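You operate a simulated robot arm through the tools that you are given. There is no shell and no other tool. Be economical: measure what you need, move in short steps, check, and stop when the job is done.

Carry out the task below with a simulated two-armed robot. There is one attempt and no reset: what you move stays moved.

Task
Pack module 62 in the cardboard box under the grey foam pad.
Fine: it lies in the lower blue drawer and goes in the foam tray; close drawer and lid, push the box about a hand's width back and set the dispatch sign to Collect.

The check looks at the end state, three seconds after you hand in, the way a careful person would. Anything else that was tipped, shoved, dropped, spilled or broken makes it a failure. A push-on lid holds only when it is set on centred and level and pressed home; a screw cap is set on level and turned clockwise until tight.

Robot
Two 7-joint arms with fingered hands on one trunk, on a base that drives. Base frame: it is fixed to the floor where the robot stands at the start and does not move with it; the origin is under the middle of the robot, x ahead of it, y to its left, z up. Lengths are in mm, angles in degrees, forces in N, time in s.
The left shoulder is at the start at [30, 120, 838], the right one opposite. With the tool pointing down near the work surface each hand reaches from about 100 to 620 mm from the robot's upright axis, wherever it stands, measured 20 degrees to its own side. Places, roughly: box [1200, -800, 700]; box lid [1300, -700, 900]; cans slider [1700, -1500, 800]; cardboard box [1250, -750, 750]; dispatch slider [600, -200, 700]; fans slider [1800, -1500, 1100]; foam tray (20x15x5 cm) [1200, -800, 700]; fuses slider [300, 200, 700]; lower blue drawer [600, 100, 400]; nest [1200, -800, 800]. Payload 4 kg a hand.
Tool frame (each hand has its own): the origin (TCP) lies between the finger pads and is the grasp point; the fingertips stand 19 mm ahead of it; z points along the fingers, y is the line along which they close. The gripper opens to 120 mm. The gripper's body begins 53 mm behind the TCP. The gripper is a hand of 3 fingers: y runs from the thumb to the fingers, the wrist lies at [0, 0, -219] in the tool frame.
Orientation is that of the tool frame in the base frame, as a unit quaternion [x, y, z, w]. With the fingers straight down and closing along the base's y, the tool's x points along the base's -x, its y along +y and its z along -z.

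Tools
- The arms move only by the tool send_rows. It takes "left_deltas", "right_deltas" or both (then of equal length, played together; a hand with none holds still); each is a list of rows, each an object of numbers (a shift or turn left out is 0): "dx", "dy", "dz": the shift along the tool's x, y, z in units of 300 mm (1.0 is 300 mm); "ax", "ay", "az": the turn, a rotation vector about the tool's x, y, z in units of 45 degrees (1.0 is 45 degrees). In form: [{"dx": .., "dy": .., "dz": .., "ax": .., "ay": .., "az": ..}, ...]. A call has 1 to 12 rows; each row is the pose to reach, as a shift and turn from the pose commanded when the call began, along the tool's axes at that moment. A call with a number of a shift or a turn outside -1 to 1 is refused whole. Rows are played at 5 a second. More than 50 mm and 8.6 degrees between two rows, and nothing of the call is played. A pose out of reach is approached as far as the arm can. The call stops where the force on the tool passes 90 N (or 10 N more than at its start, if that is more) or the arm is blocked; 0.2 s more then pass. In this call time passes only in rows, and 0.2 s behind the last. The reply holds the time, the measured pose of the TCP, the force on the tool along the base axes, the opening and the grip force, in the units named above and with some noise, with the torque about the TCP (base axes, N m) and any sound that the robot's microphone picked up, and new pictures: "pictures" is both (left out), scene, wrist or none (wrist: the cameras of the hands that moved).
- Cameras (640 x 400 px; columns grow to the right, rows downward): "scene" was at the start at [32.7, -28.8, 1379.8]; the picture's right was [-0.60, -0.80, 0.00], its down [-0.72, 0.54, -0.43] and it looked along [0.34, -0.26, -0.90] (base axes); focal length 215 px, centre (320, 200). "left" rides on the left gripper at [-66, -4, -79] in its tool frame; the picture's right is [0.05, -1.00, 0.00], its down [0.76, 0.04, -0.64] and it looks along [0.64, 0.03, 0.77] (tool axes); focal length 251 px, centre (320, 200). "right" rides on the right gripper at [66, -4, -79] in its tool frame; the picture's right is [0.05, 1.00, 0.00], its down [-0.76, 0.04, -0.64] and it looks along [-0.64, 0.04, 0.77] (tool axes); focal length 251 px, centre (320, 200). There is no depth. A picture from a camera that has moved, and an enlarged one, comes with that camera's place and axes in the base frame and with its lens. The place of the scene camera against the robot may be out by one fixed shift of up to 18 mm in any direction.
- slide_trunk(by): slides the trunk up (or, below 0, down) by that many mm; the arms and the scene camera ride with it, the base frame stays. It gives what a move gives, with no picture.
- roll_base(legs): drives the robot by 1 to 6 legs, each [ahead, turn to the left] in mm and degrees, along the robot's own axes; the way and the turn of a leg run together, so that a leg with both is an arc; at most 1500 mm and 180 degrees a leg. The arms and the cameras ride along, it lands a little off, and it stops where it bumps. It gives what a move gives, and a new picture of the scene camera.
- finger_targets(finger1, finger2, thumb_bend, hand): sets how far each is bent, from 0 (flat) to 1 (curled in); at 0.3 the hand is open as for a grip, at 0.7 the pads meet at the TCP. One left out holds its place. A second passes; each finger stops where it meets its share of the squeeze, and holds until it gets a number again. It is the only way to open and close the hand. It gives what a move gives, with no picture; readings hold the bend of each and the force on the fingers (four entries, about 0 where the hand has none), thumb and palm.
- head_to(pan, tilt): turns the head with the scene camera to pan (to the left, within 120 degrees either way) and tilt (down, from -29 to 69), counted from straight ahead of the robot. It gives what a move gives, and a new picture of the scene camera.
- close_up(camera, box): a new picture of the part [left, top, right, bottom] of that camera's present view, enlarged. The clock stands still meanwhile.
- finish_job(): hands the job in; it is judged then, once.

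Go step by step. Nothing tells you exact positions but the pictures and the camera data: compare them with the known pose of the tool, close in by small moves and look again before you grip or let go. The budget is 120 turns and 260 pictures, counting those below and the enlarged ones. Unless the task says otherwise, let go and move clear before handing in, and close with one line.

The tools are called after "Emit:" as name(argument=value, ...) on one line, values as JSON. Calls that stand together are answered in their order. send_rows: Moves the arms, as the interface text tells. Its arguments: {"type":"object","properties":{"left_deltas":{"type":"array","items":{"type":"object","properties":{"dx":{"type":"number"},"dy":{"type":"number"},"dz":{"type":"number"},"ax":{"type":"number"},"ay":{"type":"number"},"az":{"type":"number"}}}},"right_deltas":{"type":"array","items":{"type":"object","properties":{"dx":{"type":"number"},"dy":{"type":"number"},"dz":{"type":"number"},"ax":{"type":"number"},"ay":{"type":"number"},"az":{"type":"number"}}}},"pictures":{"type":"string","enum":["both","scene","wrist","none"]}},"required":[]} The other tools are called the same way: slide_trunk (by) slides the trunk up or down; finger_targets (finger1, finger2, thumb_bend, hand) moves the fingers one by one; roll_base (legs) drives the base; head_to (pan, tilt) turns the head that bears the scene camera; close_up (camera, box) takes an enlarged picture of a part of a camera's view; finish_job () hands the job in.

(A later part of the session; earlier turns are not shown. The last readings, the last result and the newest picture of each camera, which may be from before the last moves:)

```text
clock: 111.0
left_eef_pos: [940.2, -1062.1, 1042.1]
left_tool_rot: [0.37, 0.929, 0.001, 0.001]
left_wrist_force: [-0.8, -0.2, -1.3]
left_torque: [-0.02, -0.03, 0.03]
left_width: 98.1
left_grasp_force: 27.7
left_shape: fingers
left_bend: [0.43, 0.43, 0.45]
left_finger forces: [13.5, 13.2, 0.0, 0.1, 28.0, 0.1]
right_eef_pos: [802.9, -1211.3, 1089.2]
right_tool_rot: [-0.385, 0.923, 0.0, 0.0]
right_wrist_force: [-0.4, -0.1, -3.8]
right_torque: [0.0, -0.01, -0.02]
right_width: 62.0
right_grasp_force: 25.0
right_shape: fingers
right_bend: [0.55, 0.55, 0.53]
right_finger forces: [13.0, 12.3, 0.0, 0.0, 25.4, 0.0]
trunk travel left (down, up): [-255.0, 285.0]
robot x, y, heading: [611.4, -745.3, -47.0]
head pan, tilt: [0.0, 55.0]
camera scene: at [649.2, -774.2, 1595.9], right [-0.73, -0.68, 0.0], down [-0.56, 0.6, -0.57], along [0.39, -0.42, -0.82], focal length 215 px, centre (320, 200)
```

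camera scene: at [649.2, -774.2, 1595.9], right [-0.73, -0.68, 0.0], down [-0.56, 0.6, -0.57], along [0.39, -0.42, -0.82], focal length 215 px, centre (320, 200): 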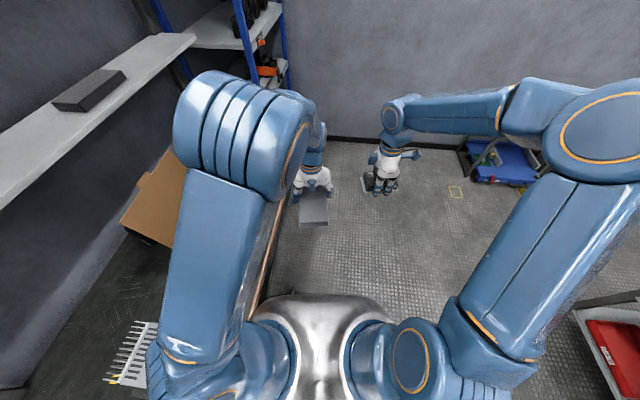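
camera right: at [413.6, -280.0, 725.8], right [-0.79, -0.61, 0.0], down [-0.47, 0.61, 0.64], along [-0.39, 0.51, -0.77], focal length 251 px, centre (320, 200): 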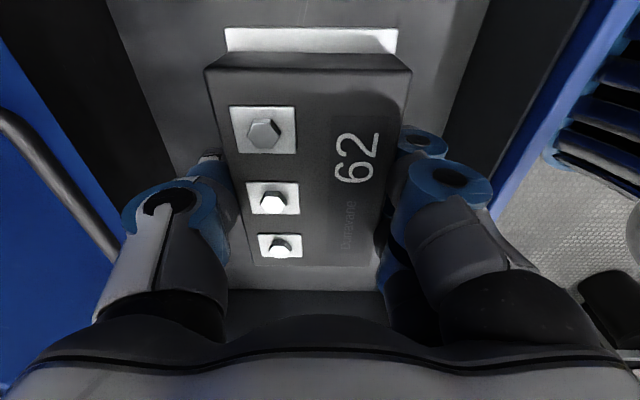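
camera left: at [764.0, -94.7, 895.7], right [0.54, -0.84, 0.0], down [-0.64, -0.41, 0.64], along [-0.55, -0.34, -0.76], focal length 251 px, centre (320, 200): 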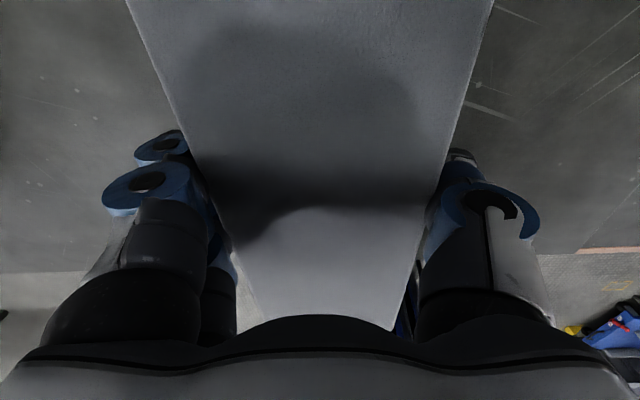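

The robot is beside the welder now. I pull both hands in, then drive on to stand in front of the box and turn back toward the bench.

Emit:
send_rows(left_deltas=[{"dx": 0.13}, {"dx": 0.26}, {"dx": 0.37}], right_deltas=[{"dy": 0.11}, {"dy": 0.22}, {"dy": 0.3}], pictures="none")

Emit:
roll_base(legs=[[0, -9], [330, 0]])

Emit:
roll_base(legs=[[0, 16], [0, 16]])

Emit:
roll_base(legs=[[0, 15], [0, 15]])

```text
clock: 111.8
left_eef_pos: [859.9, -982.2, 1042.7]
left_tool_rot: [0.369, 0.929, 0.0, 0.001]
left_wrist_force: [0.4, -0.4, -0.9]
left_torque: [0.01, -0.01, -0.02]
left_width: 98.1
left_grasp_force: 27.6
left_shape: fingers
left_bend: [0.43, 0.43, 0.45]
left_finger forces: [13.4, 13.4, 0.0, 0.0, 27.9, 0.0]
right_eef_pos: [737.6, -1146.5, 1090.1]
right_tool_rot: [-0.384, 0.923, -0.001, -0.001]
right_wrist_force: [0.1, 0.6, -2.5]
right_torque: [0.05, -0.01, -0.01]
right_width: 62.5
right_grasp_force: 26.0
right_shape: fingers
right_bend: [0.55, 0.55, 0.53]
right_finger forces: [13.5, 12.8, 0.1, 0.1, 26.1, 0.0]
trunk travel left (down, up): [-255.0, 285.0]
robot x, y, heading: [613.4, -741.5, -46.8]
head pan, tilt: [0.0, 55.0]
```

```text
clock: 114.6
left_eef_pos: [1006.5, -1294.6, 1042.4]
left_tool_rot: [0.441, 0.897, 0.001, 0.0]
left_wrist_force: [-0.1, -0.1, -0.4]
left_torque: [0.01, 0.01, -0.03]
left_width: 98.4
left_grasp_force: 28.0
left_shape: fingers
left_bend: [0.43, 0.43, 0.45]
left_finger forces: [13.3, 13.3, 0.1, 0.0, 27.8, 0.0]
right_eef_pos: [859.6, -1437.0, 1089.5]
right_tool_rot: [-0.31, 0.951, 0.001, -0.001]
right_wrist_force: [0.7, -0.3, -3.3]
right_torque: [0.05, -0.01, 0.01]
right_width: 62.2
right_grasp_force: 26.6
right_shape: fingers
right_bend: [0.56, 0.55, 0.53]
right_finger forces: [13.2, 12.6, 0.0, 0.0, 25.9, 0.0]
trunk travel left (down, up): [-255.0, 285.0]
robot x, y, heading: [791.6, -1022.6, -56.1]
head pan, tilt: [0.0, 55.0]
camera scene: at [826.7, -1055.8, 1595.9], right [-0.83, -0.56, 0.0], down [-0.46, 0.68, -0.57], along [0.32, -0.47, -0.82], focal length 215 px, centre (320, 200)
```

scene: 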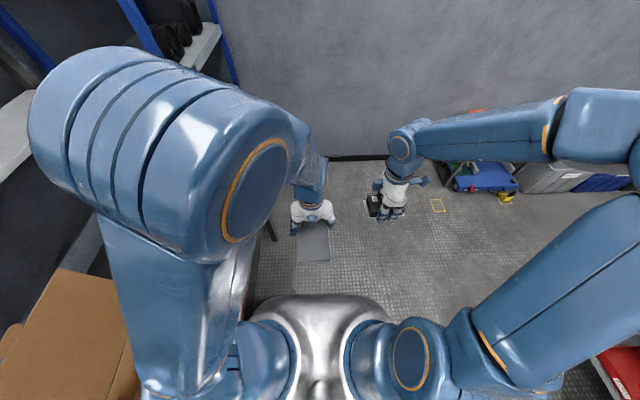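

```text
clock: 116.8
left_eef_pos: [1117.6, -1138.4, 1042.1]
left_tool_rot: [0.178, 0.984, 0.002, 0.001]
left_wrist_force: [-0.5, 0.4, -0.4]
left_torque: [-0.02, 0.02, 0.03]
left_width: 98.4
left_grasp_force: 27.0
left_shape: fingers
left_bend: [0.43, 0.43, 0.45]
left_finger forces: [13.2, 13.0, 0.0, 0.0, 27.5, 0.0]
right_eef_pos: [1070.1, -1337.5, 1089.2]
right_tool_rot: [-0.559, 0.829, 0.0, -0.002]
right_wrist_force: [0.2, -0.7, -3.3]
right_torque: [0.01, 0.01, -0.03]
right_width: 62.1
right_grasp_force: 24.9
right_shape: fingers
right_bend: [0.56, 0.55, 0.53]
right_finger forces: [12.8, 12.3, 0.0, 0.0, 25.0, 0.0]
trunk travel left (down, up): [-255.0, 285.0]
robot x, y, heading: [777.7, -1053.4, -23.8]
head pan, tilt: [0.0, 55.0]
camera scene: at [829.6, -1063.8, 1595.9], right [-0.4, -0.92, 0.0], down [-0.75, 0.33, -0.57], along [0.52, -0.23, -0.82], focal length 215 px, centre (320, 200)
```

scene: 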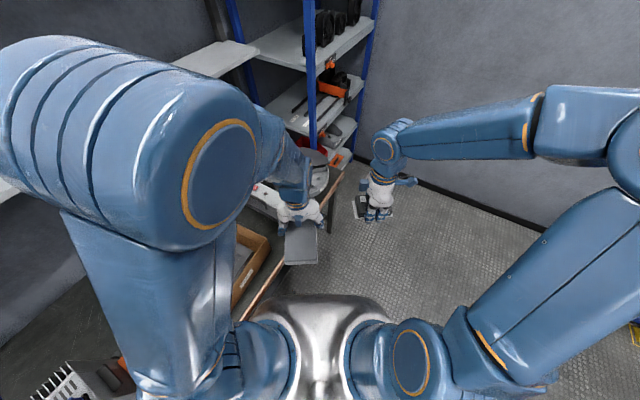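

```text
clock: 119.0
left_eef_pos: [1118.0, -957.9, 1041.3]
left_tool_rot: [-0.08, 0.997, 0.002, 0.0]
left_wrist_force: [-0.9, -0.1, -0.8]
left_torque: [-0.01, 0.02, -0.01]
left_width: 97.9
left_grasp_force: 26.8
left_shape: fingers
left_bend: [0.43, 0.43, 0.45]
left_finger forces: [13.3, 13.2, 0.1, 0.0, 27.6, 0.1]
right_eef_pos: [1174.9, -1153.8, 1089.4]
right_tool_rot: [0.754, -0.657, -0.001, 0.001]
right_wrist_force: [0.0, -0.2, -4.0]
right_torque: [0.0, 0.05, -0.04]
right_width: 62.1
right_grasp_force: 24.0
right_shape: fingers
right_bend: [0.55, 0.55, 0.53]
right_finger forces: [11.7, 12.6, 0.0, 0.0, 24.4, 0.0]
trunk travel left (down, up): [-255.0, 285.0]
robot x, y, heading: [780.6, -1086.8, 6.5]
head pan, tilt: [0.0, 55.0]
camera scene: at [839.3, -1071.7, 1595.9], right [0.11, -0.99, 0.0], down [-0.81, -0.09, -0.57], along [0.57, 0.06, -0.82], focal length 215 px, centre (320, 200)
```

scene: 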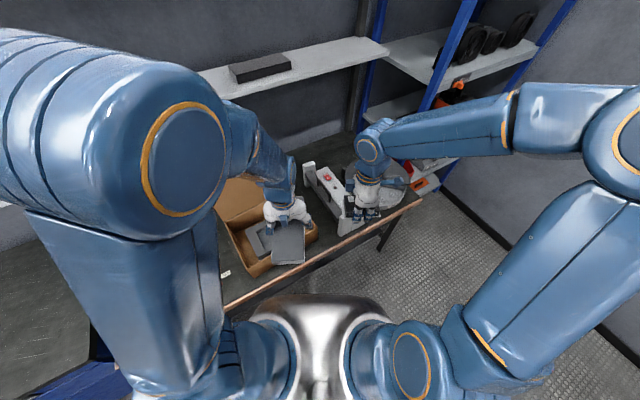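

The box is ahead-left. I finish the turn to face the bench squarely.

Emit:
roll_base(legs=[[0, 14], [0, 14]])

Emit:
close_up(camera="scene", box=[180, 110, 460, 290])

```text
clock: 121.1
left_eef_pos: [1019.6, -813.6, 1041.9]
left_tool_rot: [-0.322, 0.947, 0.002, 0.0]
left_wrist_force: [0.2, 0.7, -0.5]
left_torque: [0.01, 0.01, 0.0]
left_width: 97.9
left_grasp_force: 27.0
left_shape: fingers
left_bend: [0.43, 0.43, 0.45]
left_finger forces: [13.3, 13.0, 0.1, 0.0, 27.5, 0.0]
right_eef_pos: [1161.2, -958.6, 1089.2]
right_tool_rot: [0.891, -0.454, 0.001, 0.001]
right_wrist_force: [-0.1, -0.9, -3.8]
right_torque: [0.01, 0.01, -0.03]
right_width: 61.9
right_grasp_force: 24.6
right_shape: fingers
right_bend: [0.55, 0.55, 0.53]
right_finger forces: [11.5, 12.8, 0.1, 0.0, 24.3, 0.0]
trunk travel left (down, up): [-255.0, 285.0]
robot x, y, heading: [802.1, -1113.1, 34.6]
head pan, tilt: [0.0, 55.0]
camera scene: at [850.5, -1074.5, 1595.9], right [0.57, -0.82, 0.0], down [-0.67, -0.47, -0.57], along [0.47, 0.33, -0.82], focal length 215 px, centre (320, 200)
```

scene: 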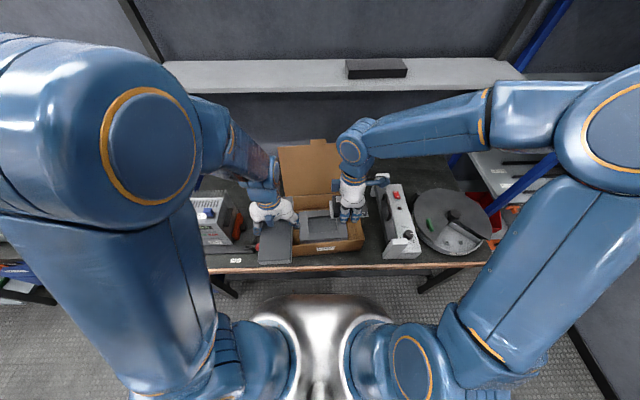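

```text
2.22 times, centred on (320, 200) of scene
camera zoom: at [850.5, -1074.5, 1595.9], right [0.57, -0.82, 0.0], down [-0.67, -0.47, -0.57], along [0.47, 0.33, -0.82], focal length 478 px, centre (320, 200)
```

zoom: 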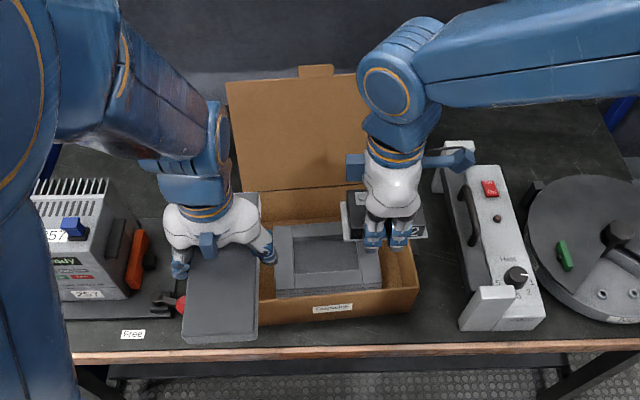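

The box is right in front, the tray's pocket lies with its long side along my left-right axis, matching how I hold the module. I move the pad aside-up and take a look with the right wrist camera.

Emit:
send_rows(left_deltas=[{"dz": -0.08, "dy": 0.08}, {"dz": -0.16, "dy": 0.16}, {"dz": -0.24, "dy": 0.24}, {"dz": -0.3, "dy": 0.35}], right_deltas=[{"dy": -0.1, "dz": 0.05}, {"dy": -0.2, "dz": 0.1}, {"dy": -0.26, "dz": 0.15}, {"dy": -0.3, "dz": 0.2}], pictures="both")

Emit:
close_up(camera="scene", box=[220, 130, 420, 270])

```text
clock: 122.1
left_eef_pos: [954.7, -728.7, 1132.8]
left_tool_rot: [-0.321, 0.947, 0.0, 0.0]
left_wrist_force: [-1.1, 0.5, -0.3]
left_torque: [0.0, -0.01, 0.0]
left_width: 97.7
left_grasp_force: 26.4
left_shape: fingers
left_bend: [0.43, 0.43, 0.45]
left_finger forces: [13.1, 12.8, 0.0, 0.0, 27.1, 0.0]
right_eef_pos: [1234.9, -905.3, 1028.7]
right_tool_rot: [0.891, -0.454, 0.001, 0.001]
right_wrist_force: [-0.4, 1.5, -2.5]
right_torque: [-0.01, 0.02, 0.0]
right_width: 61.8
right_grasp_force: 25.3
right_shape: fingers
right_bend: [0.55, 0.55, 0.53]
right_finger forces: [11.7, 12.8, 0.0, 0.0, 24.7, 0.0]
trunk travel left (down, up): [-255.0, 285.0]
robot x, y, heading: [804.3, -1111.3, 34.8]
head pan, tilt: [0.0, 55.0]
camera scene: at [849.9, -1072.2, 1595.9], right [0.57, -0.82, 0.0], down [-0.67, -0.47, -0.57], along [0.47, 0.33, -0.82], focal length 215 px, centre (320, 200)
camera right: at [1277.5, -957.4, 1110.0], right [-0.78, -0.63, 0.0], down [-0.48, 0.6, 0.64], along [-0.4, 0.5, -0.77], focal length 251 px, centre (320, 200)
camera left: at [1010.6, -690.3, 1211.1], right [0.56, -0.83, 0.0], down [-0.63, -0.43, 0.64], along [-0.53, -0.36, -0.77], focal length 251 px, centre (320, 200)
```

scene: 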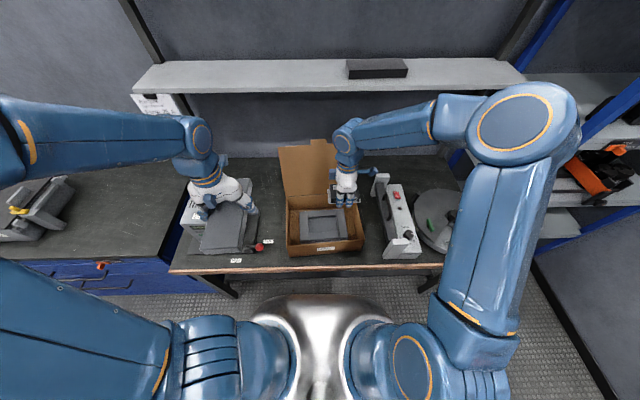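
right: 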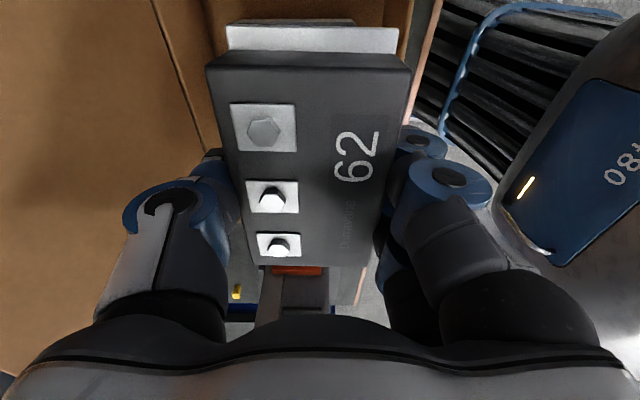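
left: 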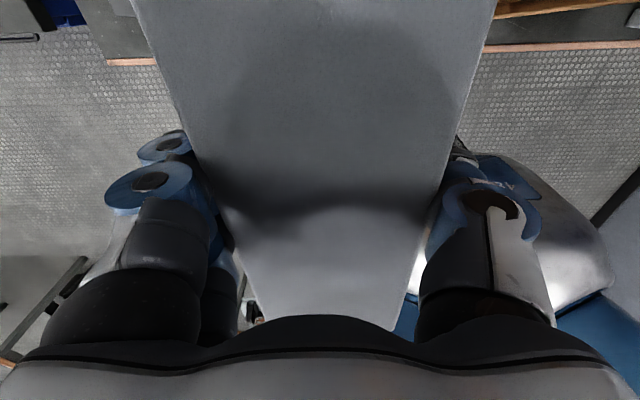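

```text
2.86 times, centred on (320, 200) of scene
camera zoom: at [849.9, -1072.2, 1595.9], right [0.57, -0.82, 0.0], down [-0.67, -0.47, -0.57], along [0.47, 0.33, -0.82], focal length 615 px, centre (320, 200)
```

zoom: 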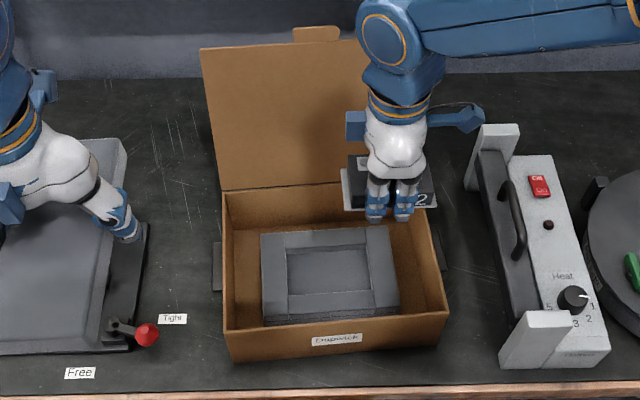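

Clear view: pocket centre is near f≈478, l≈−10. I shift the module over it and lower to z≈880, then compare in the picture.

Emit:
send_rows(right_deltas=[{"dx": -0.07, "dz": 0.08}, {"dx": -0.15, "dz": 0.2}, {"dx": -0.22, "dz": 0.33}, {"dx": -0.22, "dz": 0.45}], pictures="wrist")

Emit:
close_up(camera="scene", box=[260, 150, 400, 260])

```text
clock: 123.1
left_eef_pos: [957.3, -729.8, 1132.5]
left_tool_rot: [-0.321, 0.947, 0.002, 0.0]
left_wrist_force: [-0.1, -0.1, -0.6]
left_torque: [0.0, 0.03, 0.01]
left_width: 98.1
left_grasp_force: 26.5
left_shape: fingers
left_bend: [0.43, 0.43, 0.45]
left_finger forces: [13.2, 12.7, 0.0, 0.0, 27.0, 0.0]
right_eef_pos: [1198.3, -854.3, 895.1]
right_tool_rot: [0.89, -0.455, 0.001, 0.0]
right_wrist_force: [-0.4, 0.1, -3.4]
right_torque: [-0.02, 0.04, -0.01]
right_width: 62.1
right_grasp_force: 24.3
right_shape: fingers
right_bend: [0.55, 0.55, 0.53]
right_finger forces: [11.6, 12.4, 0.0, 0.0, 24.2, 0.0]
trunk travel left (down, up): [-255.0, 285.0]
robot x, y, heading: [804.7, -1110.9, 34.5]
head pan, tilt: [0.0, 55.0]
camera right: at [1240.2, -906.1, 974.9], right [-0.78, -0.63, 0.0], down [-0.48, 0.6, 0.64], along [-0.4, 0.5, -0.77], focal length 251 px, centre (320, 200)
```

right: 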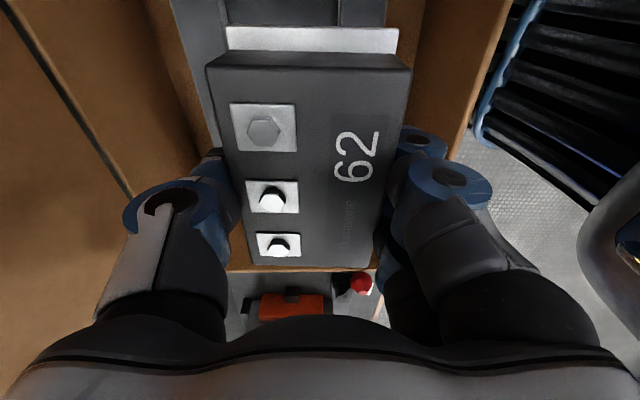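

```text
3.64 times, centred on (330, 205) of scene
camera zoom: at [851.9, -1073.9, 1595.9], right [0.57, -0.82, 0.0], down [-0.67, -0.47, -0.57], along [0.47, 0.33, -0.82], focal length 782 px, centre (284, 182)
```

zoom: 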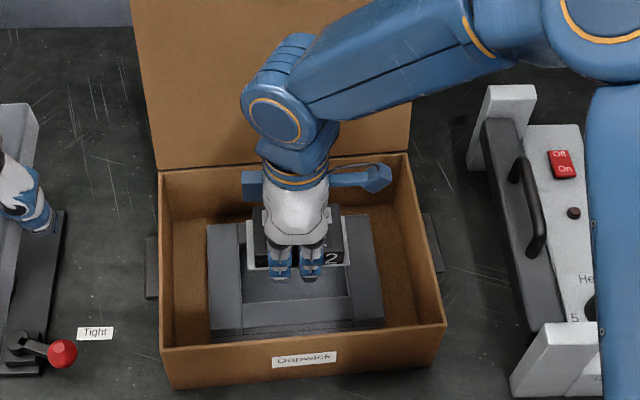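

Pocket ≈116×73 mm for the ≈111×63 mm module. I shift 13 mm forward and lower to just above the tray for a finer comparison.

Emit:
send_rows(right_deltas=[{"dx": -0.007, "dy": -0.04, "dz": 0.06}, {"dx": -0.007, "dy": -0.04, "dz": 0.13}], pictures="wrist")

Emit:
close_up(camera="scene", box=[290, 185, 370, 235])

Emit:
close_up(camera="right", box=[160, 0, 480, 120])

```text
clock: 123.7
left_eef_pos: [955.1, -728.5, 1132.9]
left_tool_rot: [-0.322, 0.947, 0.002, 0.0]
left_wrist_force: [-0.4, 1.1, 0.1]
left_torque: [0.0, -0.02, -0.01]
left_width: 97.8
left_grasp_force: 26.5
left_shape: fingers
left_bend: [0.43, 0.43, 0.45]
left_finger forces: [13.1, 12.7, 0.1, 0.1, 27.1, 0.1]
right_eef_pos: [1204.9, -845.3, 856.4]
right_tool_rot: [0.891, -0.454, 0.001, 0.0]
right_wrist_force: [-0.1, 0.1, -3.1]
right_torque: [-0.01, -0.04, 0.01]
right_width: 61.7
right_grasp_force: 23.5
right_shape: fingers
right_bend: [0.55, 0.55, 0.53]
right_finger forces: [11.8, 12.4, 0.0, 0.0, 24.1, 0.1]
trunk travel left (down, up): [-255.0, 285.0]
robot x, y, heading: [805.8, -1112.2, 34.8]
head pan, tilt: [0.0, 55.0]
camera right: at [1247.8, -897.4, 936.0], right [-0.78, -0.63, 0.0], down [-0.48, 0.6, 0.64], along [-0.4, 0.5, -0.77], focal length 251 px, centre (320, 200)
```

right: 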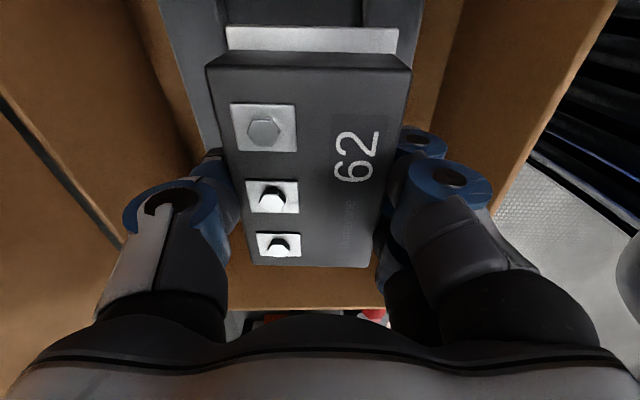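

```text
8.00 times, centred on (330, 210) of scene
camera zoom: at [850.9, -1074.2, 1595.9], right [0.57, -0.82, 0.0], down [-0.67, -0.47, -0.57], along [0.47, 0.33, -0.82], focal length 1721 px, centre (240, 120)
```

zoom: 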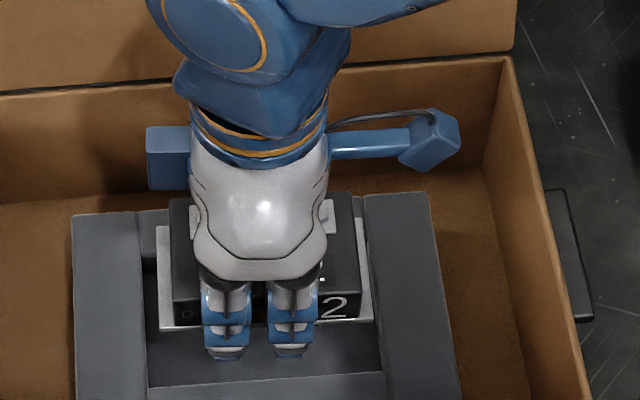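

```text
2.00 times, centred on (320, 60) of right
camera zoom: at [1247.8, -897.4, 936.0], right [-0.78, -0.63, 0.0], down [-0.48, 0.6, 0.64], along [-0.4, 0.5, -0.77], focal length 503 px, centre (320, 480)
```

zoom: 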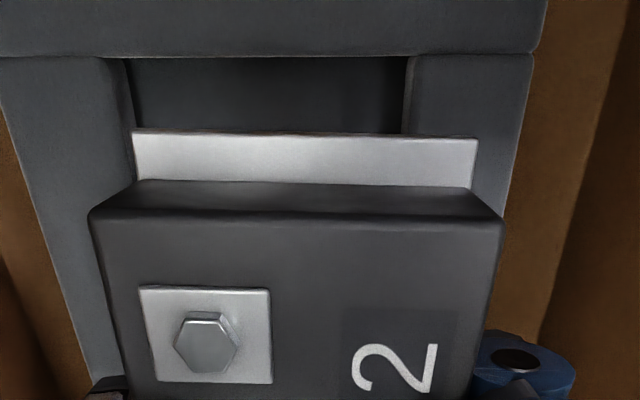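

The wrist view shows the pocket and plate well. I take sharper zooms to measure the offset precisely.

Emit:
close_up(camera="scene", box=[304, 200, 354, 235])

Emit:
close_up(camera="right", box=[190, 0, 410, 60])

```text
11.43 times, centred on (329, 218) of scene
camera zoom: at [850.9, -1074.2, 1595.9], right [0.57, -0.82, 0.0], down [-0.67, -0.47, -0.57], along [0.47, 0.33, -0.82], focal length 2458 px, centre (217, 0)
```

zoom: 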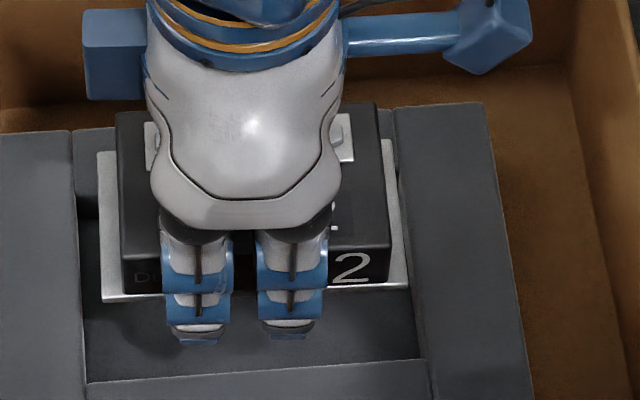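

```text
2.91 times, centred on (300, 30) of right
camera zoom: at [1247.8, -897.4, 936.0], right [-0.78, -0.63, 0.0], down [-0.48, 0.6, 0.64], along [-0.4, 0.5, -0.77], focal length 731 px, centre (378, 694)
```

zoom: 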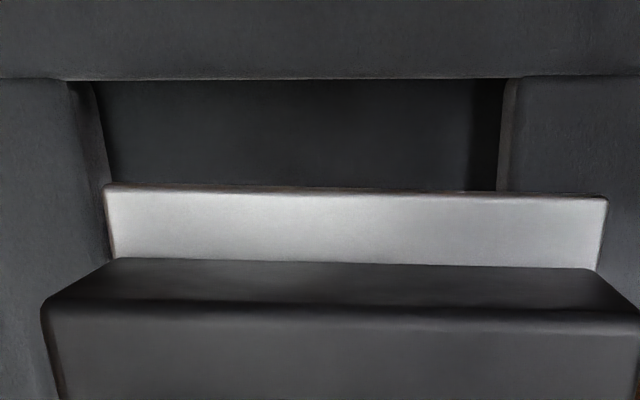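

The two cameras disagree on height, so I raise the hand 45 mm to get a stereo baseline from the wrist camera.

Emit:
send_rows(right_deltas=[{"dz": -0.075}, {"dz": -0.15}], pictures="none")

Emit:
close_up(camera="right", box=[190, 0, 410, 60])

Emit:
close_up(camera="scene", box=[280, 180, 380, 250])

```text
clock: 124.3
left_eef_pos: [954.8, -730.0, 1131.6]
left_tool_rot: [-0.321, 0.947, 0.002, 0.0]
left_wrist_force: [0.9, 0.2, -0.1]
left_torque: [-0.01, 0.01, -0.01]
left_width: 97.8
left_grasp_force: 26.4
left_shape: fingers
left_bend: [0.43, 0.43, 0.45]
left_finger forces: [13.2, 12.8, 0.0, 0.0, 27.1, 0.1]
right_eef_pos: [1204.2, -844.8, 900.4]
right_tool_rot: [0.891, -0.454, 0.001, 0.002]
right_wrist_force: [-0.6, 0.6, -2.4]
right_torque: [-0.02, 0.05, -0.03]
right_width: 62.0
right_grasp_force: 24.3
right_shape: fingers
right_bend: [0.55, 0.55, 0.53]
right_finger forces: [11.6, 12.4, 0.0, 0.0, 24.0, 0.1]
trunk travel left (down, up): [-255.0, 285.0]
robot x, y, heading: [802.9, -1113.8, 34.7]
head pan, tilt: [0.0, 55.0]
```

```text
2.91 times, centred on (300, 30) of right
camera zoom: at [1248.1, -896.5, 981.2], right [-0.78, -0.63, 0.0], down [-0.48, 0.6, 0.64], along [-0.41, 0.5, -0.77], focal length 731 px, centre (378, 694)
```

zoom: 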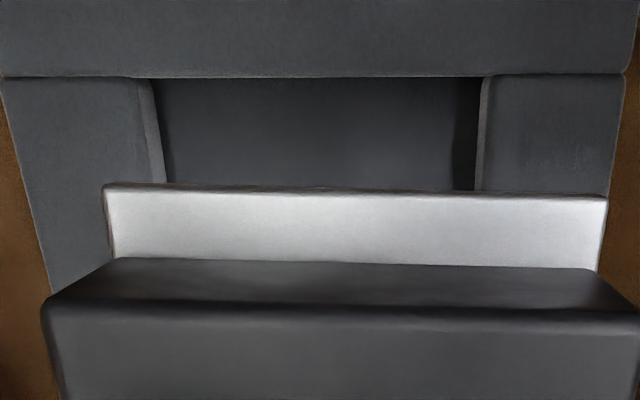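

```text
5.71 times, centred on (330, 215) of scene
camera zoom: at [850.7, -1074.2, 1595.9], right [0.57, -0.82, 0.0], down [-0.67, -0.47, -0.57], along [0.47, 0.33, -0.82], focal length 1229 px, centre (263, 114)
```

zoom: 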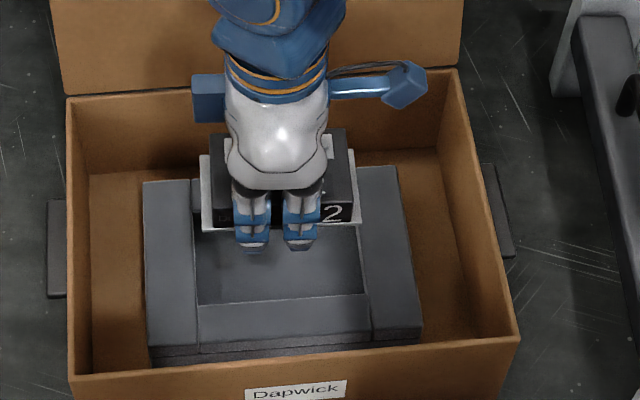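

Stereo now shows the tray top at z≈770 and pocket ≈127×78 mm, giving plenty of clearance; the module needs to go 10 mm forward. I lower it into the pocket mouth.

Emit:
send_rows(right_deltas=[{"dy": -0.034, "dz": 0.1}, {"dy": -0.034, "dz": 0.2}, {"dy": -0.034, "dz": 0.28}, {"dy": -0.034, "dz": 0.34}], pictures="wrist")

Emit:
close_up(camera="scene", box=[280, 180, 380, 250])

```text
clock: 125.3
left_eef_pos: [954.8, -729.9, 1131.6]
left_tool_rot: [-0.321, 0.947, 0.001, 0.0]
left_wrist_force: [-0.3, -0.3, -0.7]
left_torque: [0.01, 0.02, 0.04]
left_width: 97.9
left_grasp_force: 26.8
left_shape: fingers
left_bend: [0.43, 0.43, 0.45]
left_finger forces: [13.2, 12.7, 0.1, 0.0, 27.1, 0.0]
right_eef_pos: [1213.1, -838.7, 798.4]
right_tool_rot: [0.891, -0.454, 0.001, 0.001]
right_wrist_force: [-0.6, -0.6, -3.0]
right_torque: [0.0, 0.0, 0.02]
right_width: 61.7
right_grasp_force: 24.0
right_shape: fingers
right_bend: [0.55, 0.55, 0.53]
right_finger forces: [11.7, 12.3, 0.0, 0.0, 23.9, 0.1]
trunk travel left (down, up): [-255.0, 285.0]
robot x, y, heading: [804.0, -1107.0, 34.8]
head pan, tilt: [0.0, 55.0]
camera right: at [1255.9, -891.0, 878.0], right [-0.78, -0.63, 0.0], down [-0.48, 0.6, 0.64], along [-0.41, 0.5, -0.77], focal length 251 px, centre (320, 200)
```

right: 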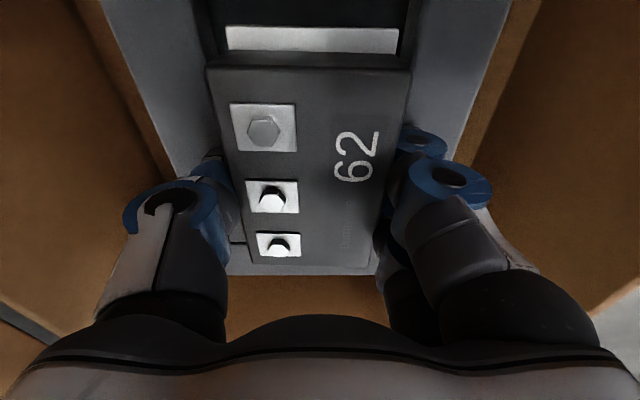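

```text
5.71 times, centred on (330, 215) of scene
camera zoom: at [851.2, -1073.8, 1595.9], right [0.57, -0.82, 0.0], down [-0.67, -0.47, -0.57], along [0.47, 0.33, -0.82], focal length 1229 px, centre (263, 114)
```

zoom: 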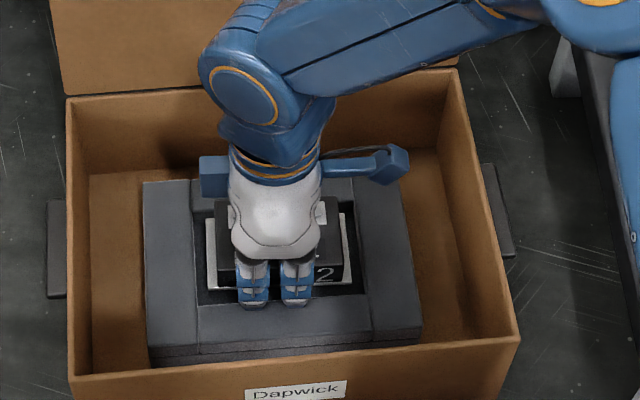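

The module sits centred in the pocket mouth. I lower 5 mm more and release.

Emit:
send_rows(right_deltas=[{"dz": 0.018}], pictures="none")

Emit:
finger_targets(hand="right", finger1=0.45, finger2=0.45, thumb_bend=0.45)

Emit:
close_up(camera="right", box=[0, 0, 640, 400])

```text
clock: 125.7
left_eef_pos: [953.2, -731.6, 1134.0]
left_tool_rot: [-0.322, 0.947, 0.002, 0.001]
left_wrist_force: [-0.8, 0.4, -0.3]
left_torque: [0.02, -0.03, -0.01]
left_width: 97.9
left_grasp_force: 26.3
left_shape: fingers
left_bend: [0.43, 0.43, 0.45]
left_finger forces: [13.1, 12.9, 0.0, 0.0, 27.1, 0.0]
right_eef_pos: [1213.6, -838.5, 797.6]
right_tool_rot: [0.89, -0.455, 0.001, -0.003]
right_wrist_force: [1.7, 0.1, 30.0]
right_torque: [-0.8, 1.07, 0.06]
right_width: 62.5
right_grasp_force: 40.5
right_shape: fingers
right_bend: [0.56, 0.55, 0.53]
right_finger forces: [28.9, 28.0, 0.0, 0.1, 24.3, 0.0]
trunk travel left (down, up): [-255.0, 285.0]
robot x, y, heading: [803.0, -1114.7, 34.8]
head pan, tilt: [0.0, 55.0]
```

```text
clock: 126.7
left_eef_pos: [952.3, -730.5, 1132.6]
left_tool_rot: [-0.321, 0.947, 0.002, 0.002]
left_wrist_force: [0.1, -0.6, 0.0]
left_torque: [0.01, -0.01, 0.0]
left_width: 98.0
left_grasp_force: 26.8
left_shape: fingers
left_bend: [0.43, 0.43, 0.45]
left_finger forces: [13.1, 12.7, 0.0, 0.0, 27.1, 0.1]
right_eef_pos: [1213.3, -838.1, 796.7]
right_tool_rot: [0.89, -0.455, 0.002, -0.004]
right_wrist_force: [6.9, 6.7, 56.5]
right_torque: [-1.98, 1.25, 0.08]
right_width: 72.6
right_grasp_force: 27.7
right_shape: fingers
right_bend: [0.49, 0.45, 0.45]
right_finger forces: [55.7, 0.0, 0.0, 0.0, 0.0, 0.0]
trunk travel left (down, up): [-255.0, 285.0]
robot x, y, heading: [806.2, -1114.1, 34.7]
head pan, tilt: [0.0, 55.0]
```

```text
1.00 times, centred on (320, 200) of right (not enlarged: the box is as wide or as high as the picture)
camera zoom: at [1256.4, -890.9, 877.7], right [-0.78, -0.63, -0.01], down [-0.49, 0.59, 0.64], along [-0.4, 0.5, -0.77], focal length 251 px, centre (320, 200)
```

zoom: 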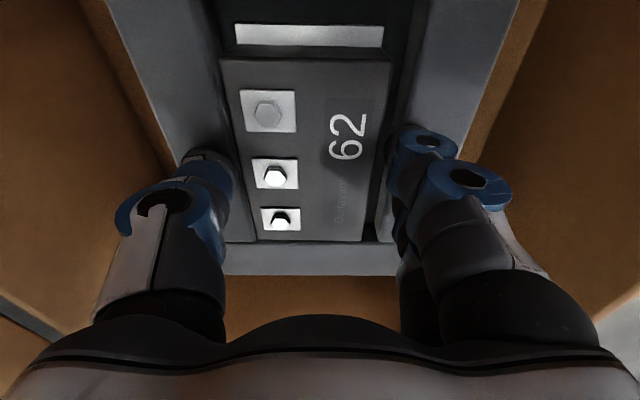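

The module is released into the pocket; one finger presses on the foam rim. I lift straight up.

Emit:
send_rows(right_deltas=[{"dz": -0.06}, {"dz": -0.15}, {"dz": -0.3}, {"dz": -0.45}, {"dz": -0.6}, {"dz": -0.75}, {"dz": -0.88, "dx": 0.1}, {"dz": -0.95, "dx": 0.25, "dy": 0.05}, {"dz": -1.0, "dx": 0.4, "dy": 0.1}], pictures="scene")

Emit:
close_up(camera="scene", box=[270, 130, 390, 260])

```text
refused: row 8 steps farther than a row can; nothing moved
```

```text
3.08 times, centred on (330, 195) of scene
camera zoom: at [847.5, -1076.0, 1596.3], right [0.57, -0.82, 0.0], down [-0.67, -0.47, -0.58], along [0.47, 0.33, -0.82], focal length 662 px, centre (289, 215)
```

zoom: 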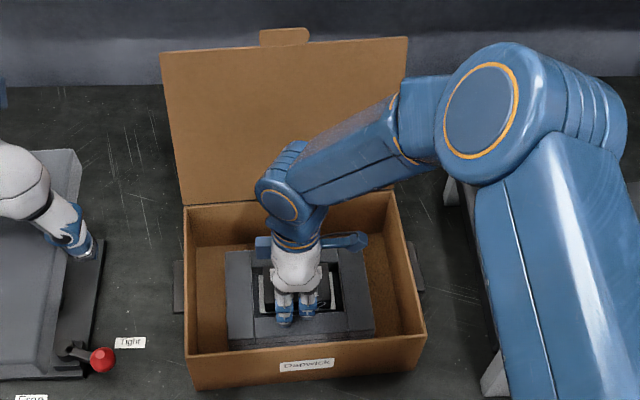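

Emit:
send_rows(right_deltas=[{"dz": -0.06}, {"dz": -0.15}, {"dz": -0.3}, {"dz": -0.45}, {"dz": -0.6}, {"dz": -0.75}, {"dz": -0.85, "dx": 0.08}, {"dz": -0.92, "dx": 0.2, "dy": 0.05}, {"dz": -0.97, "dx": 0.33, "dy": 0.1}], pictures="scene")

Emit:
close_up(camera="scene", box=[270, 130, 390, 260])

```text
clock: 128.7
left_eef_pos: [955.2, -730.8, 1132.9]
left_tool_rot: [-0.321, 0.947, 0.001, 0.0]
left_wrist_force: [0.2, 0.0, -1.1]
left_torque: [0.04, 0.02, -0.02]
left_width: 98.2
left_grasp_force: 26.1
left_shape: fingers
left_bend: [0.43, 0.43, 0.45]
left_finger forces: [13.1, 12.8, 0.0, 0.0, 27.0, 0.0]
right_eef_pos: [1246.3, -937.4, 1083.7]
right_tool_rot: [0.891, -0.454, -0.001, 0.0]
right_wrist_force: [0.5, 0.2, 0.4]
right_torque: [0.04, 0.0, 0.01]
right_width: 83.7
right_grasp_force: 0.0
right_shape: fingers
right_bend: [0.45, 0.45, 0.45]
right_finger forces: [0.0, 0.0, 0.0, 0.1, 0.0, 0.1]
trunk travel left (down, up): [-255.0, 285.0]
robot x, y, heading: [804.9, -1108.2, 34.5]
head pan, tilt: [0.0, 55.0]
camera scene: at [850.7, -1075.8, 1596.0], right [0.57, -0.82, 0.0], down [-0.67, -0.47, -0.57], along [0.47, 0.33, -0.82], focal length 215 px, centre (320, 200)
```

scene: 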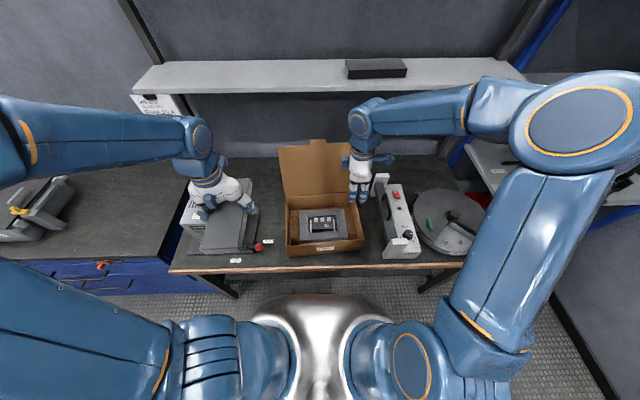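

```text
3.08 times, centred on (330, 195) of scene
camera zoom: at [850.7, -1075.8, 1596.0], right [0.57, -0.82, 0.0], down [-0.67, -0.47, -0.57], along [0.47, 0.33, -0.82], focal length 662 px, centre (289, 215)
```

zoom: 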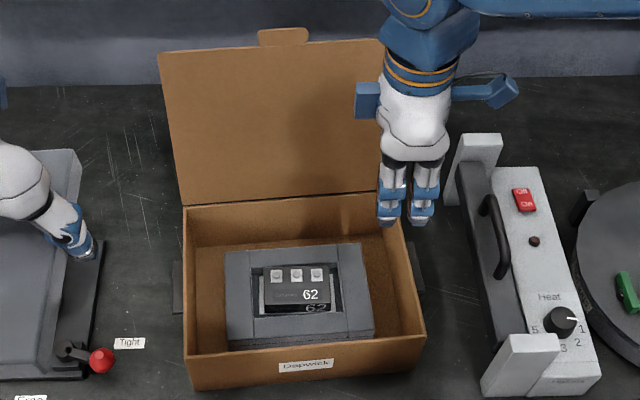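

Module 62 lies in the pocket. Now I move the right hand aside and rotate the pad 90° so its long side matches the tray.

Emit:
send_rows(left_deltas=[{"az": 0.16}, {"az": 0.32}, {"az": 0.48}, {"az": 0.64}, {"az": 0.82}, {"az": 1.0}], right_deltas=[{"dx": 0.1, "dy": 0.03}, {"dx": 0.2, "dy": 0.06}, {"dx": 0.3, "dy": 0.1}, {"dx": 0.4, "dy": 0.15}, {"dx": 0.5, "dy": 0.2}, {"dx": 0.55, "dy": 0.25}], pictures="none")

Emit:
send_rows(left_deltas=[{"az": 0.16}, {"az": 0.32}, {"az": 0.48}, {"az": 0.64}, {"az": 0.82}, {"az": 1.0}], pictures="scene")

Emit:
close_up(camera="scene", box=[295, 200, 355, 250])

```text
clock: 130.1
left_eef_pos: [955.8, -730.5, 1133.7]
left_tool_rot: [0.067, 0.998, 0.001, 0.0]
left_wrist_force: [0.1, 0.3, 0.4]
left_torque: [0.02, -0.01, 0.01]
left_width: 97.7
left_grasp_force: 26.1
left_shape: fingers
left_bend: [0.43, 0.43, 0.45]
left_finger forces: [13.0, 12.7, 0.1, 0.1, 26.9, 0.1]
right_eef_pos: [1283.2, -1114.0, 1084.1]
right_tool_rot: [0.891, -0.454, 0.0, 0.001]
right_wrist_force: [-0.9, 0.3, 0.1]
right_torque: [0.0, 0.02, -0.02]
right_width: 83.8
right_grasp_force: 0.1
right_shape: fingers
right_bend: [0.45, 0.45, 0.45]
right_finger forces: [0.0, 0.0, 0.0, 0.1, 0.0, 0.0]
trunk travel left (down, up): [-255.0, 285.0]
robot x, y, heading: [804.8, -1112.0, 34.4]
head pan, tilt: [0.0, 55.0]
```

```text
clock: 131.5
left_eef_pos: [955.9, -730.4, 1131.6]
left_tool_rot: [0.444, 0.896, 0.003, -0.001]
left_wrist_force: [0.0, -0.5, -0.5]
left_torque: [0.01, 0.02, 0.03]
left_width: 97.7
left_grasp_force: 26.8
left_shape: fingers
left_bend: [0.43, 0.43, 0.45]
left_finger forces: [12.9, 12.7, 0.0, 0.0, 26.9, 0.0]
right_eef_pos: [1282.4, -1114.1, 1084.1]
right_tool_rot: [0.891, -0.454, 0.001, 0.001]
right_wrist_force: [0.2, 0.5, 0.1]
right_torque: [-0.02, 0.0, 0.0]
right_width: 84.0
right_grasp_force: 0.1
right_shape: fingers
right_bend: [0.45, 0.45, 0.45]
right_finger forces: [0.0, 0.0, 0.0, 0.0, 0.0, 0.1]
trunk travel left (down, up): [-255.0, 285.0]
robot x, y, heading: [804.4, -1117.2, 35.0]
head pan, tilt: [0.0, 55.0]
camera scene: at [850.7, -1074.3, 1595.9], right [0.57, -0.82, 0.0], down [-0.67, -0.47, -0.57], along [0.47, 0.33, -0.82], focal length 215 px, centre (320, 200)
```

scene: 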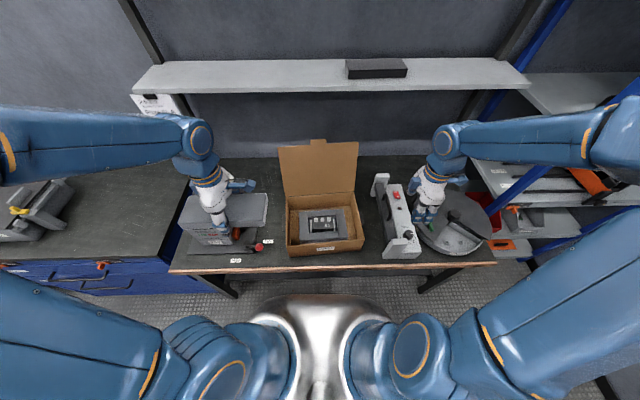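

```text
8.00 times, centred on (325, 225) of scene
camera zoom: at [850.7, -1074.3, 1595.9], right [0.57, -0.82, 0.0], down [-0.67, -0.47, -0.57], along [0.47, 0.33, -0.82], focal length 1721 px, centre (280, 0)
```

zoom: 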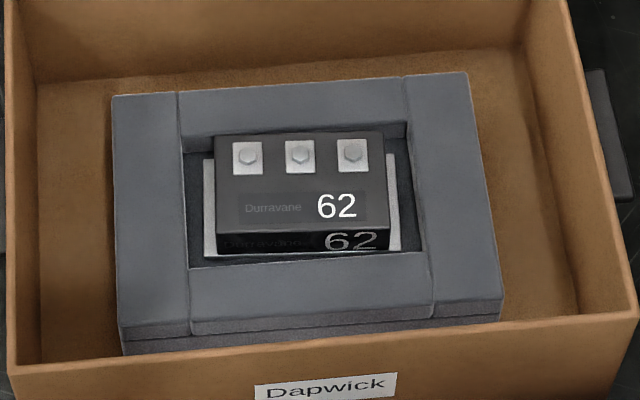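

Module sits neatly. I carry the pad over the tray.

Emit:
send_rows(left_deltas=[{"dx": -0.12, "dy": 0.06}, {"dx": -0.25, "dy": 0.13}, {"dx": -0.38, "dy": 0.2}, {"dx": -0.51, "dy": 0.28}, {"dx": -0.63, "dy": 0.36, "dz": 0.03}, {"dx": -0.73, "dy": 0.43, "dz": 0.1}, {"dx": -0.807, "dy": 0.487, "dz": 0.2}, {"dx": -0.807, "dy": 0.487, "dz": 0.35}, {"dx": -0.807, "dy": 0.487, "dz": 0.5}], pictures="both")

Emit:
close_up(camera="scene", box=[270, 130, 390, 260])

```text
clock: 133.5
left_eef_pos: [1221.1, -834.1, 980.6]
left_tool_rot: [0.443, 0.897, 0.001, -0.002]
left_wrist_force: [-0.1, -0.2, -0.8]
left_torque: [0.0, 0.01, 0.01]
left_width: 97.7
left_grasp_force: 26.0
left_shape: fingers
left_bend: [0.43, 0.43, 0.45]
left_finger forces: [12.8, 12.5, 0.0, 0.0, 26.5, 0.0]
right_eef_pos: [1283.5, -1113.0, 1083.4]
right_tool_rot: [0.891, -0.455, 0.001, 0.001]
right_wrist_force: [0.5, -0.5, -0.2]
right_torque: [0.0, -0.01, 0.0]
right_width: 83.6
right_grasp_force: 0.1
right_shape: fingers
right_bend: [0.45, 0.45, 0.45]
right_finger forces: [0.0, 0.0, 0.1, 0.0, 0.0, 0.1]
trunk travel left (down, up): [-255.0, 285.0]
robot x, y, heading: [801.8, -1114.4, 34.8]
head pan, tilt: [0.0, 55.0]
camera scene: at [852.3, -1074.1, 1595.9], right [0.57, -0.82, 0.0], down [-0.67, -0.47, -0.57], along [0.47, 0.33, -0.82], focal length 215 px, centre (320, 200)
camera left: at [1260.2, -887.8, 1059.6], right [-0.83, -0.56, 0.0], down [-0.43, 0.63, 0.65], along [-0.36, 0.53, -0.76], focal length 251 px, centre (320, 200)
```

scene: 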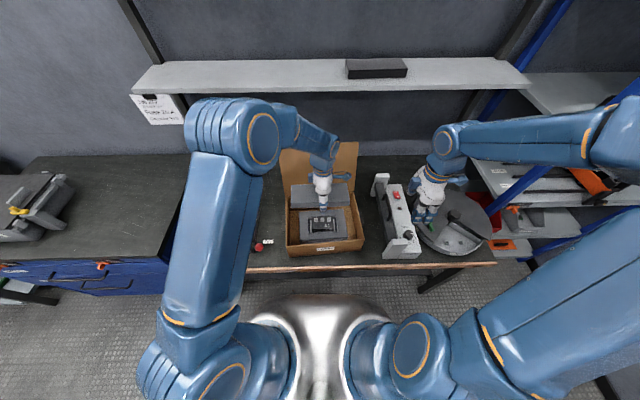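
left: 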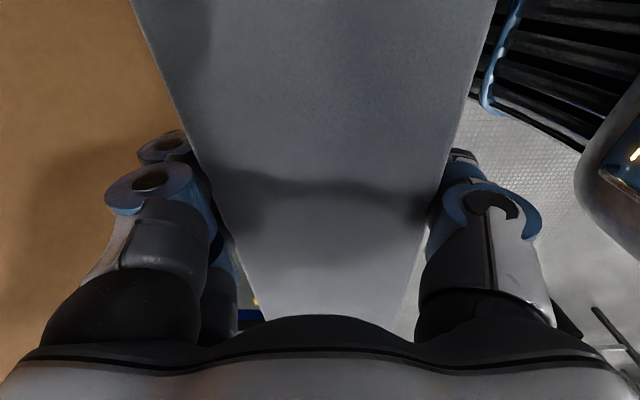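

```text
3.08 times, centred on (330, 195) of scene
camera zoom: at [852.3, -1074.1, 1595.9], right [0.57, -0.82, 0.0], down [-0.67, -0.47, -0.57], along [0.47, 0.33, -0.82], focal length 662 px, centre (289, 215)
```

zoom: 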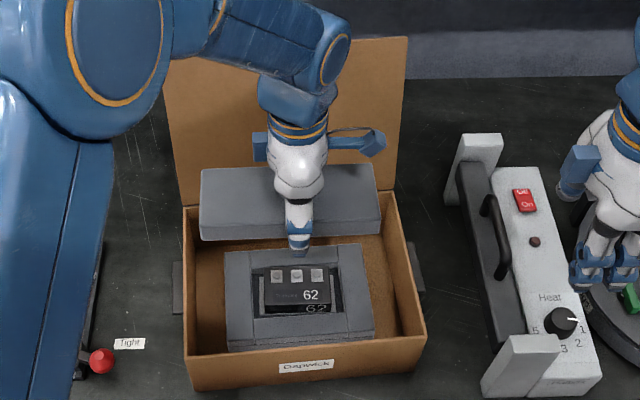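

The pad is about 13 mm left of the tray centre. I correct and lower it to just above the tray.

Emit:
send_rows(left_deltas=[{"dx": -0.04, "dz": 0.1}, {"dx": -0.04, "dz": 0.25}, {"dx": -0.04, "dz": 0.4}, {"dx": -0.04, "dz": 0.5}, {"dx": -0.04, "dz": 0.56}], pictures="wrist")

Emit:
close_up(camera="scene", box=[270, 130, 390, 260])

```text
clock: 134.7
left_eef_pos: [1227.7, -840.5, 814.7]
left_tool_rot: [0.442, 0.897, 0.001, -0.001]
left_wrist_force: [-0.9, -0.3, -0.8]
left_torque: [0.0, -0.03, 0.01]
left_width: 97.9
left_grasp_force: 25.5
left_shape: fingers
left_bend: [0.43, 0.43, 0.45]
left_finger forces: [12.5, 12.2, 0.0, 0.1, 26.1, 0.0]
right_eef_pos: [1283.6, -1113.5, 1084.1]
right_tool_rot: [0.891, -0.454, 0.0, 0.001]
right_wrist_force: [0.4, 1.1, 0.3]
right_torque: [0.0, 0.02, -0.04]
right_width: 83.8
right_grasp_force: 0.1
right_shape: fingers
right_bend: [0.45, 0.45, 0.45]
right_finger forces: [0.0, 0.0, 0.0, 0.0, 0.1, 0.0]
trunk travel left (down, up): [-255.0, 285.0]
robot x, y, heading: [802.3, -1111.8, 34.9]
head pan, tilt: [0.0, 55.0]
camera left: at [1265.8, -895.9, 892.6], right [-0.83, -0.56, 0.0], down [-0.43, 0.63, 0.65], along [-0.36, 0.53, -0.76], focal length 251 px, centre (320, 200)
```

left: 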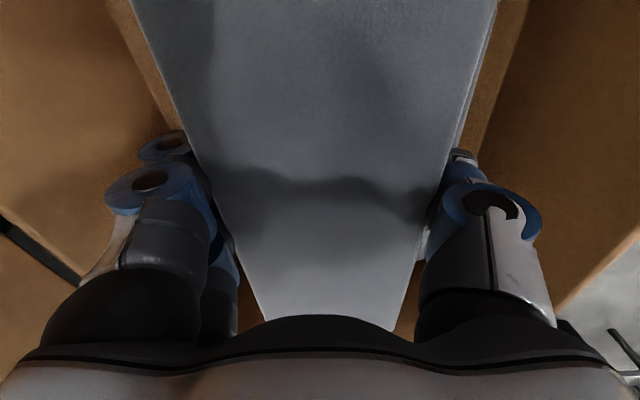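

```text
3.08 times, centred on (330, 195) of scene
camera zoom: at [851.2, -1074.3, 1595.9], right [0.57, -0.82, 0.0], down [-0.67, -0.47, -0.57], along [0.47, 0.33, -0.82], focal length 662 px, centre (289, 215)
```

zoom: 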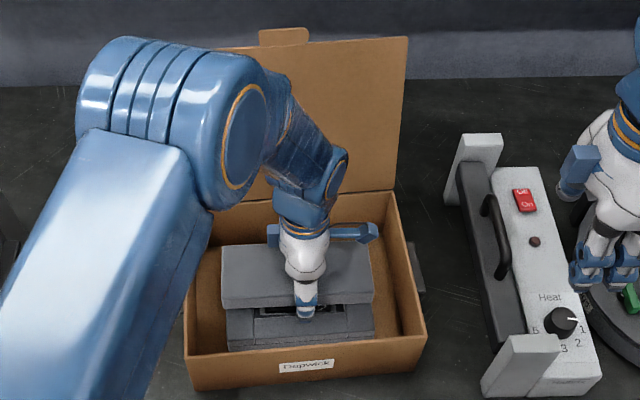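

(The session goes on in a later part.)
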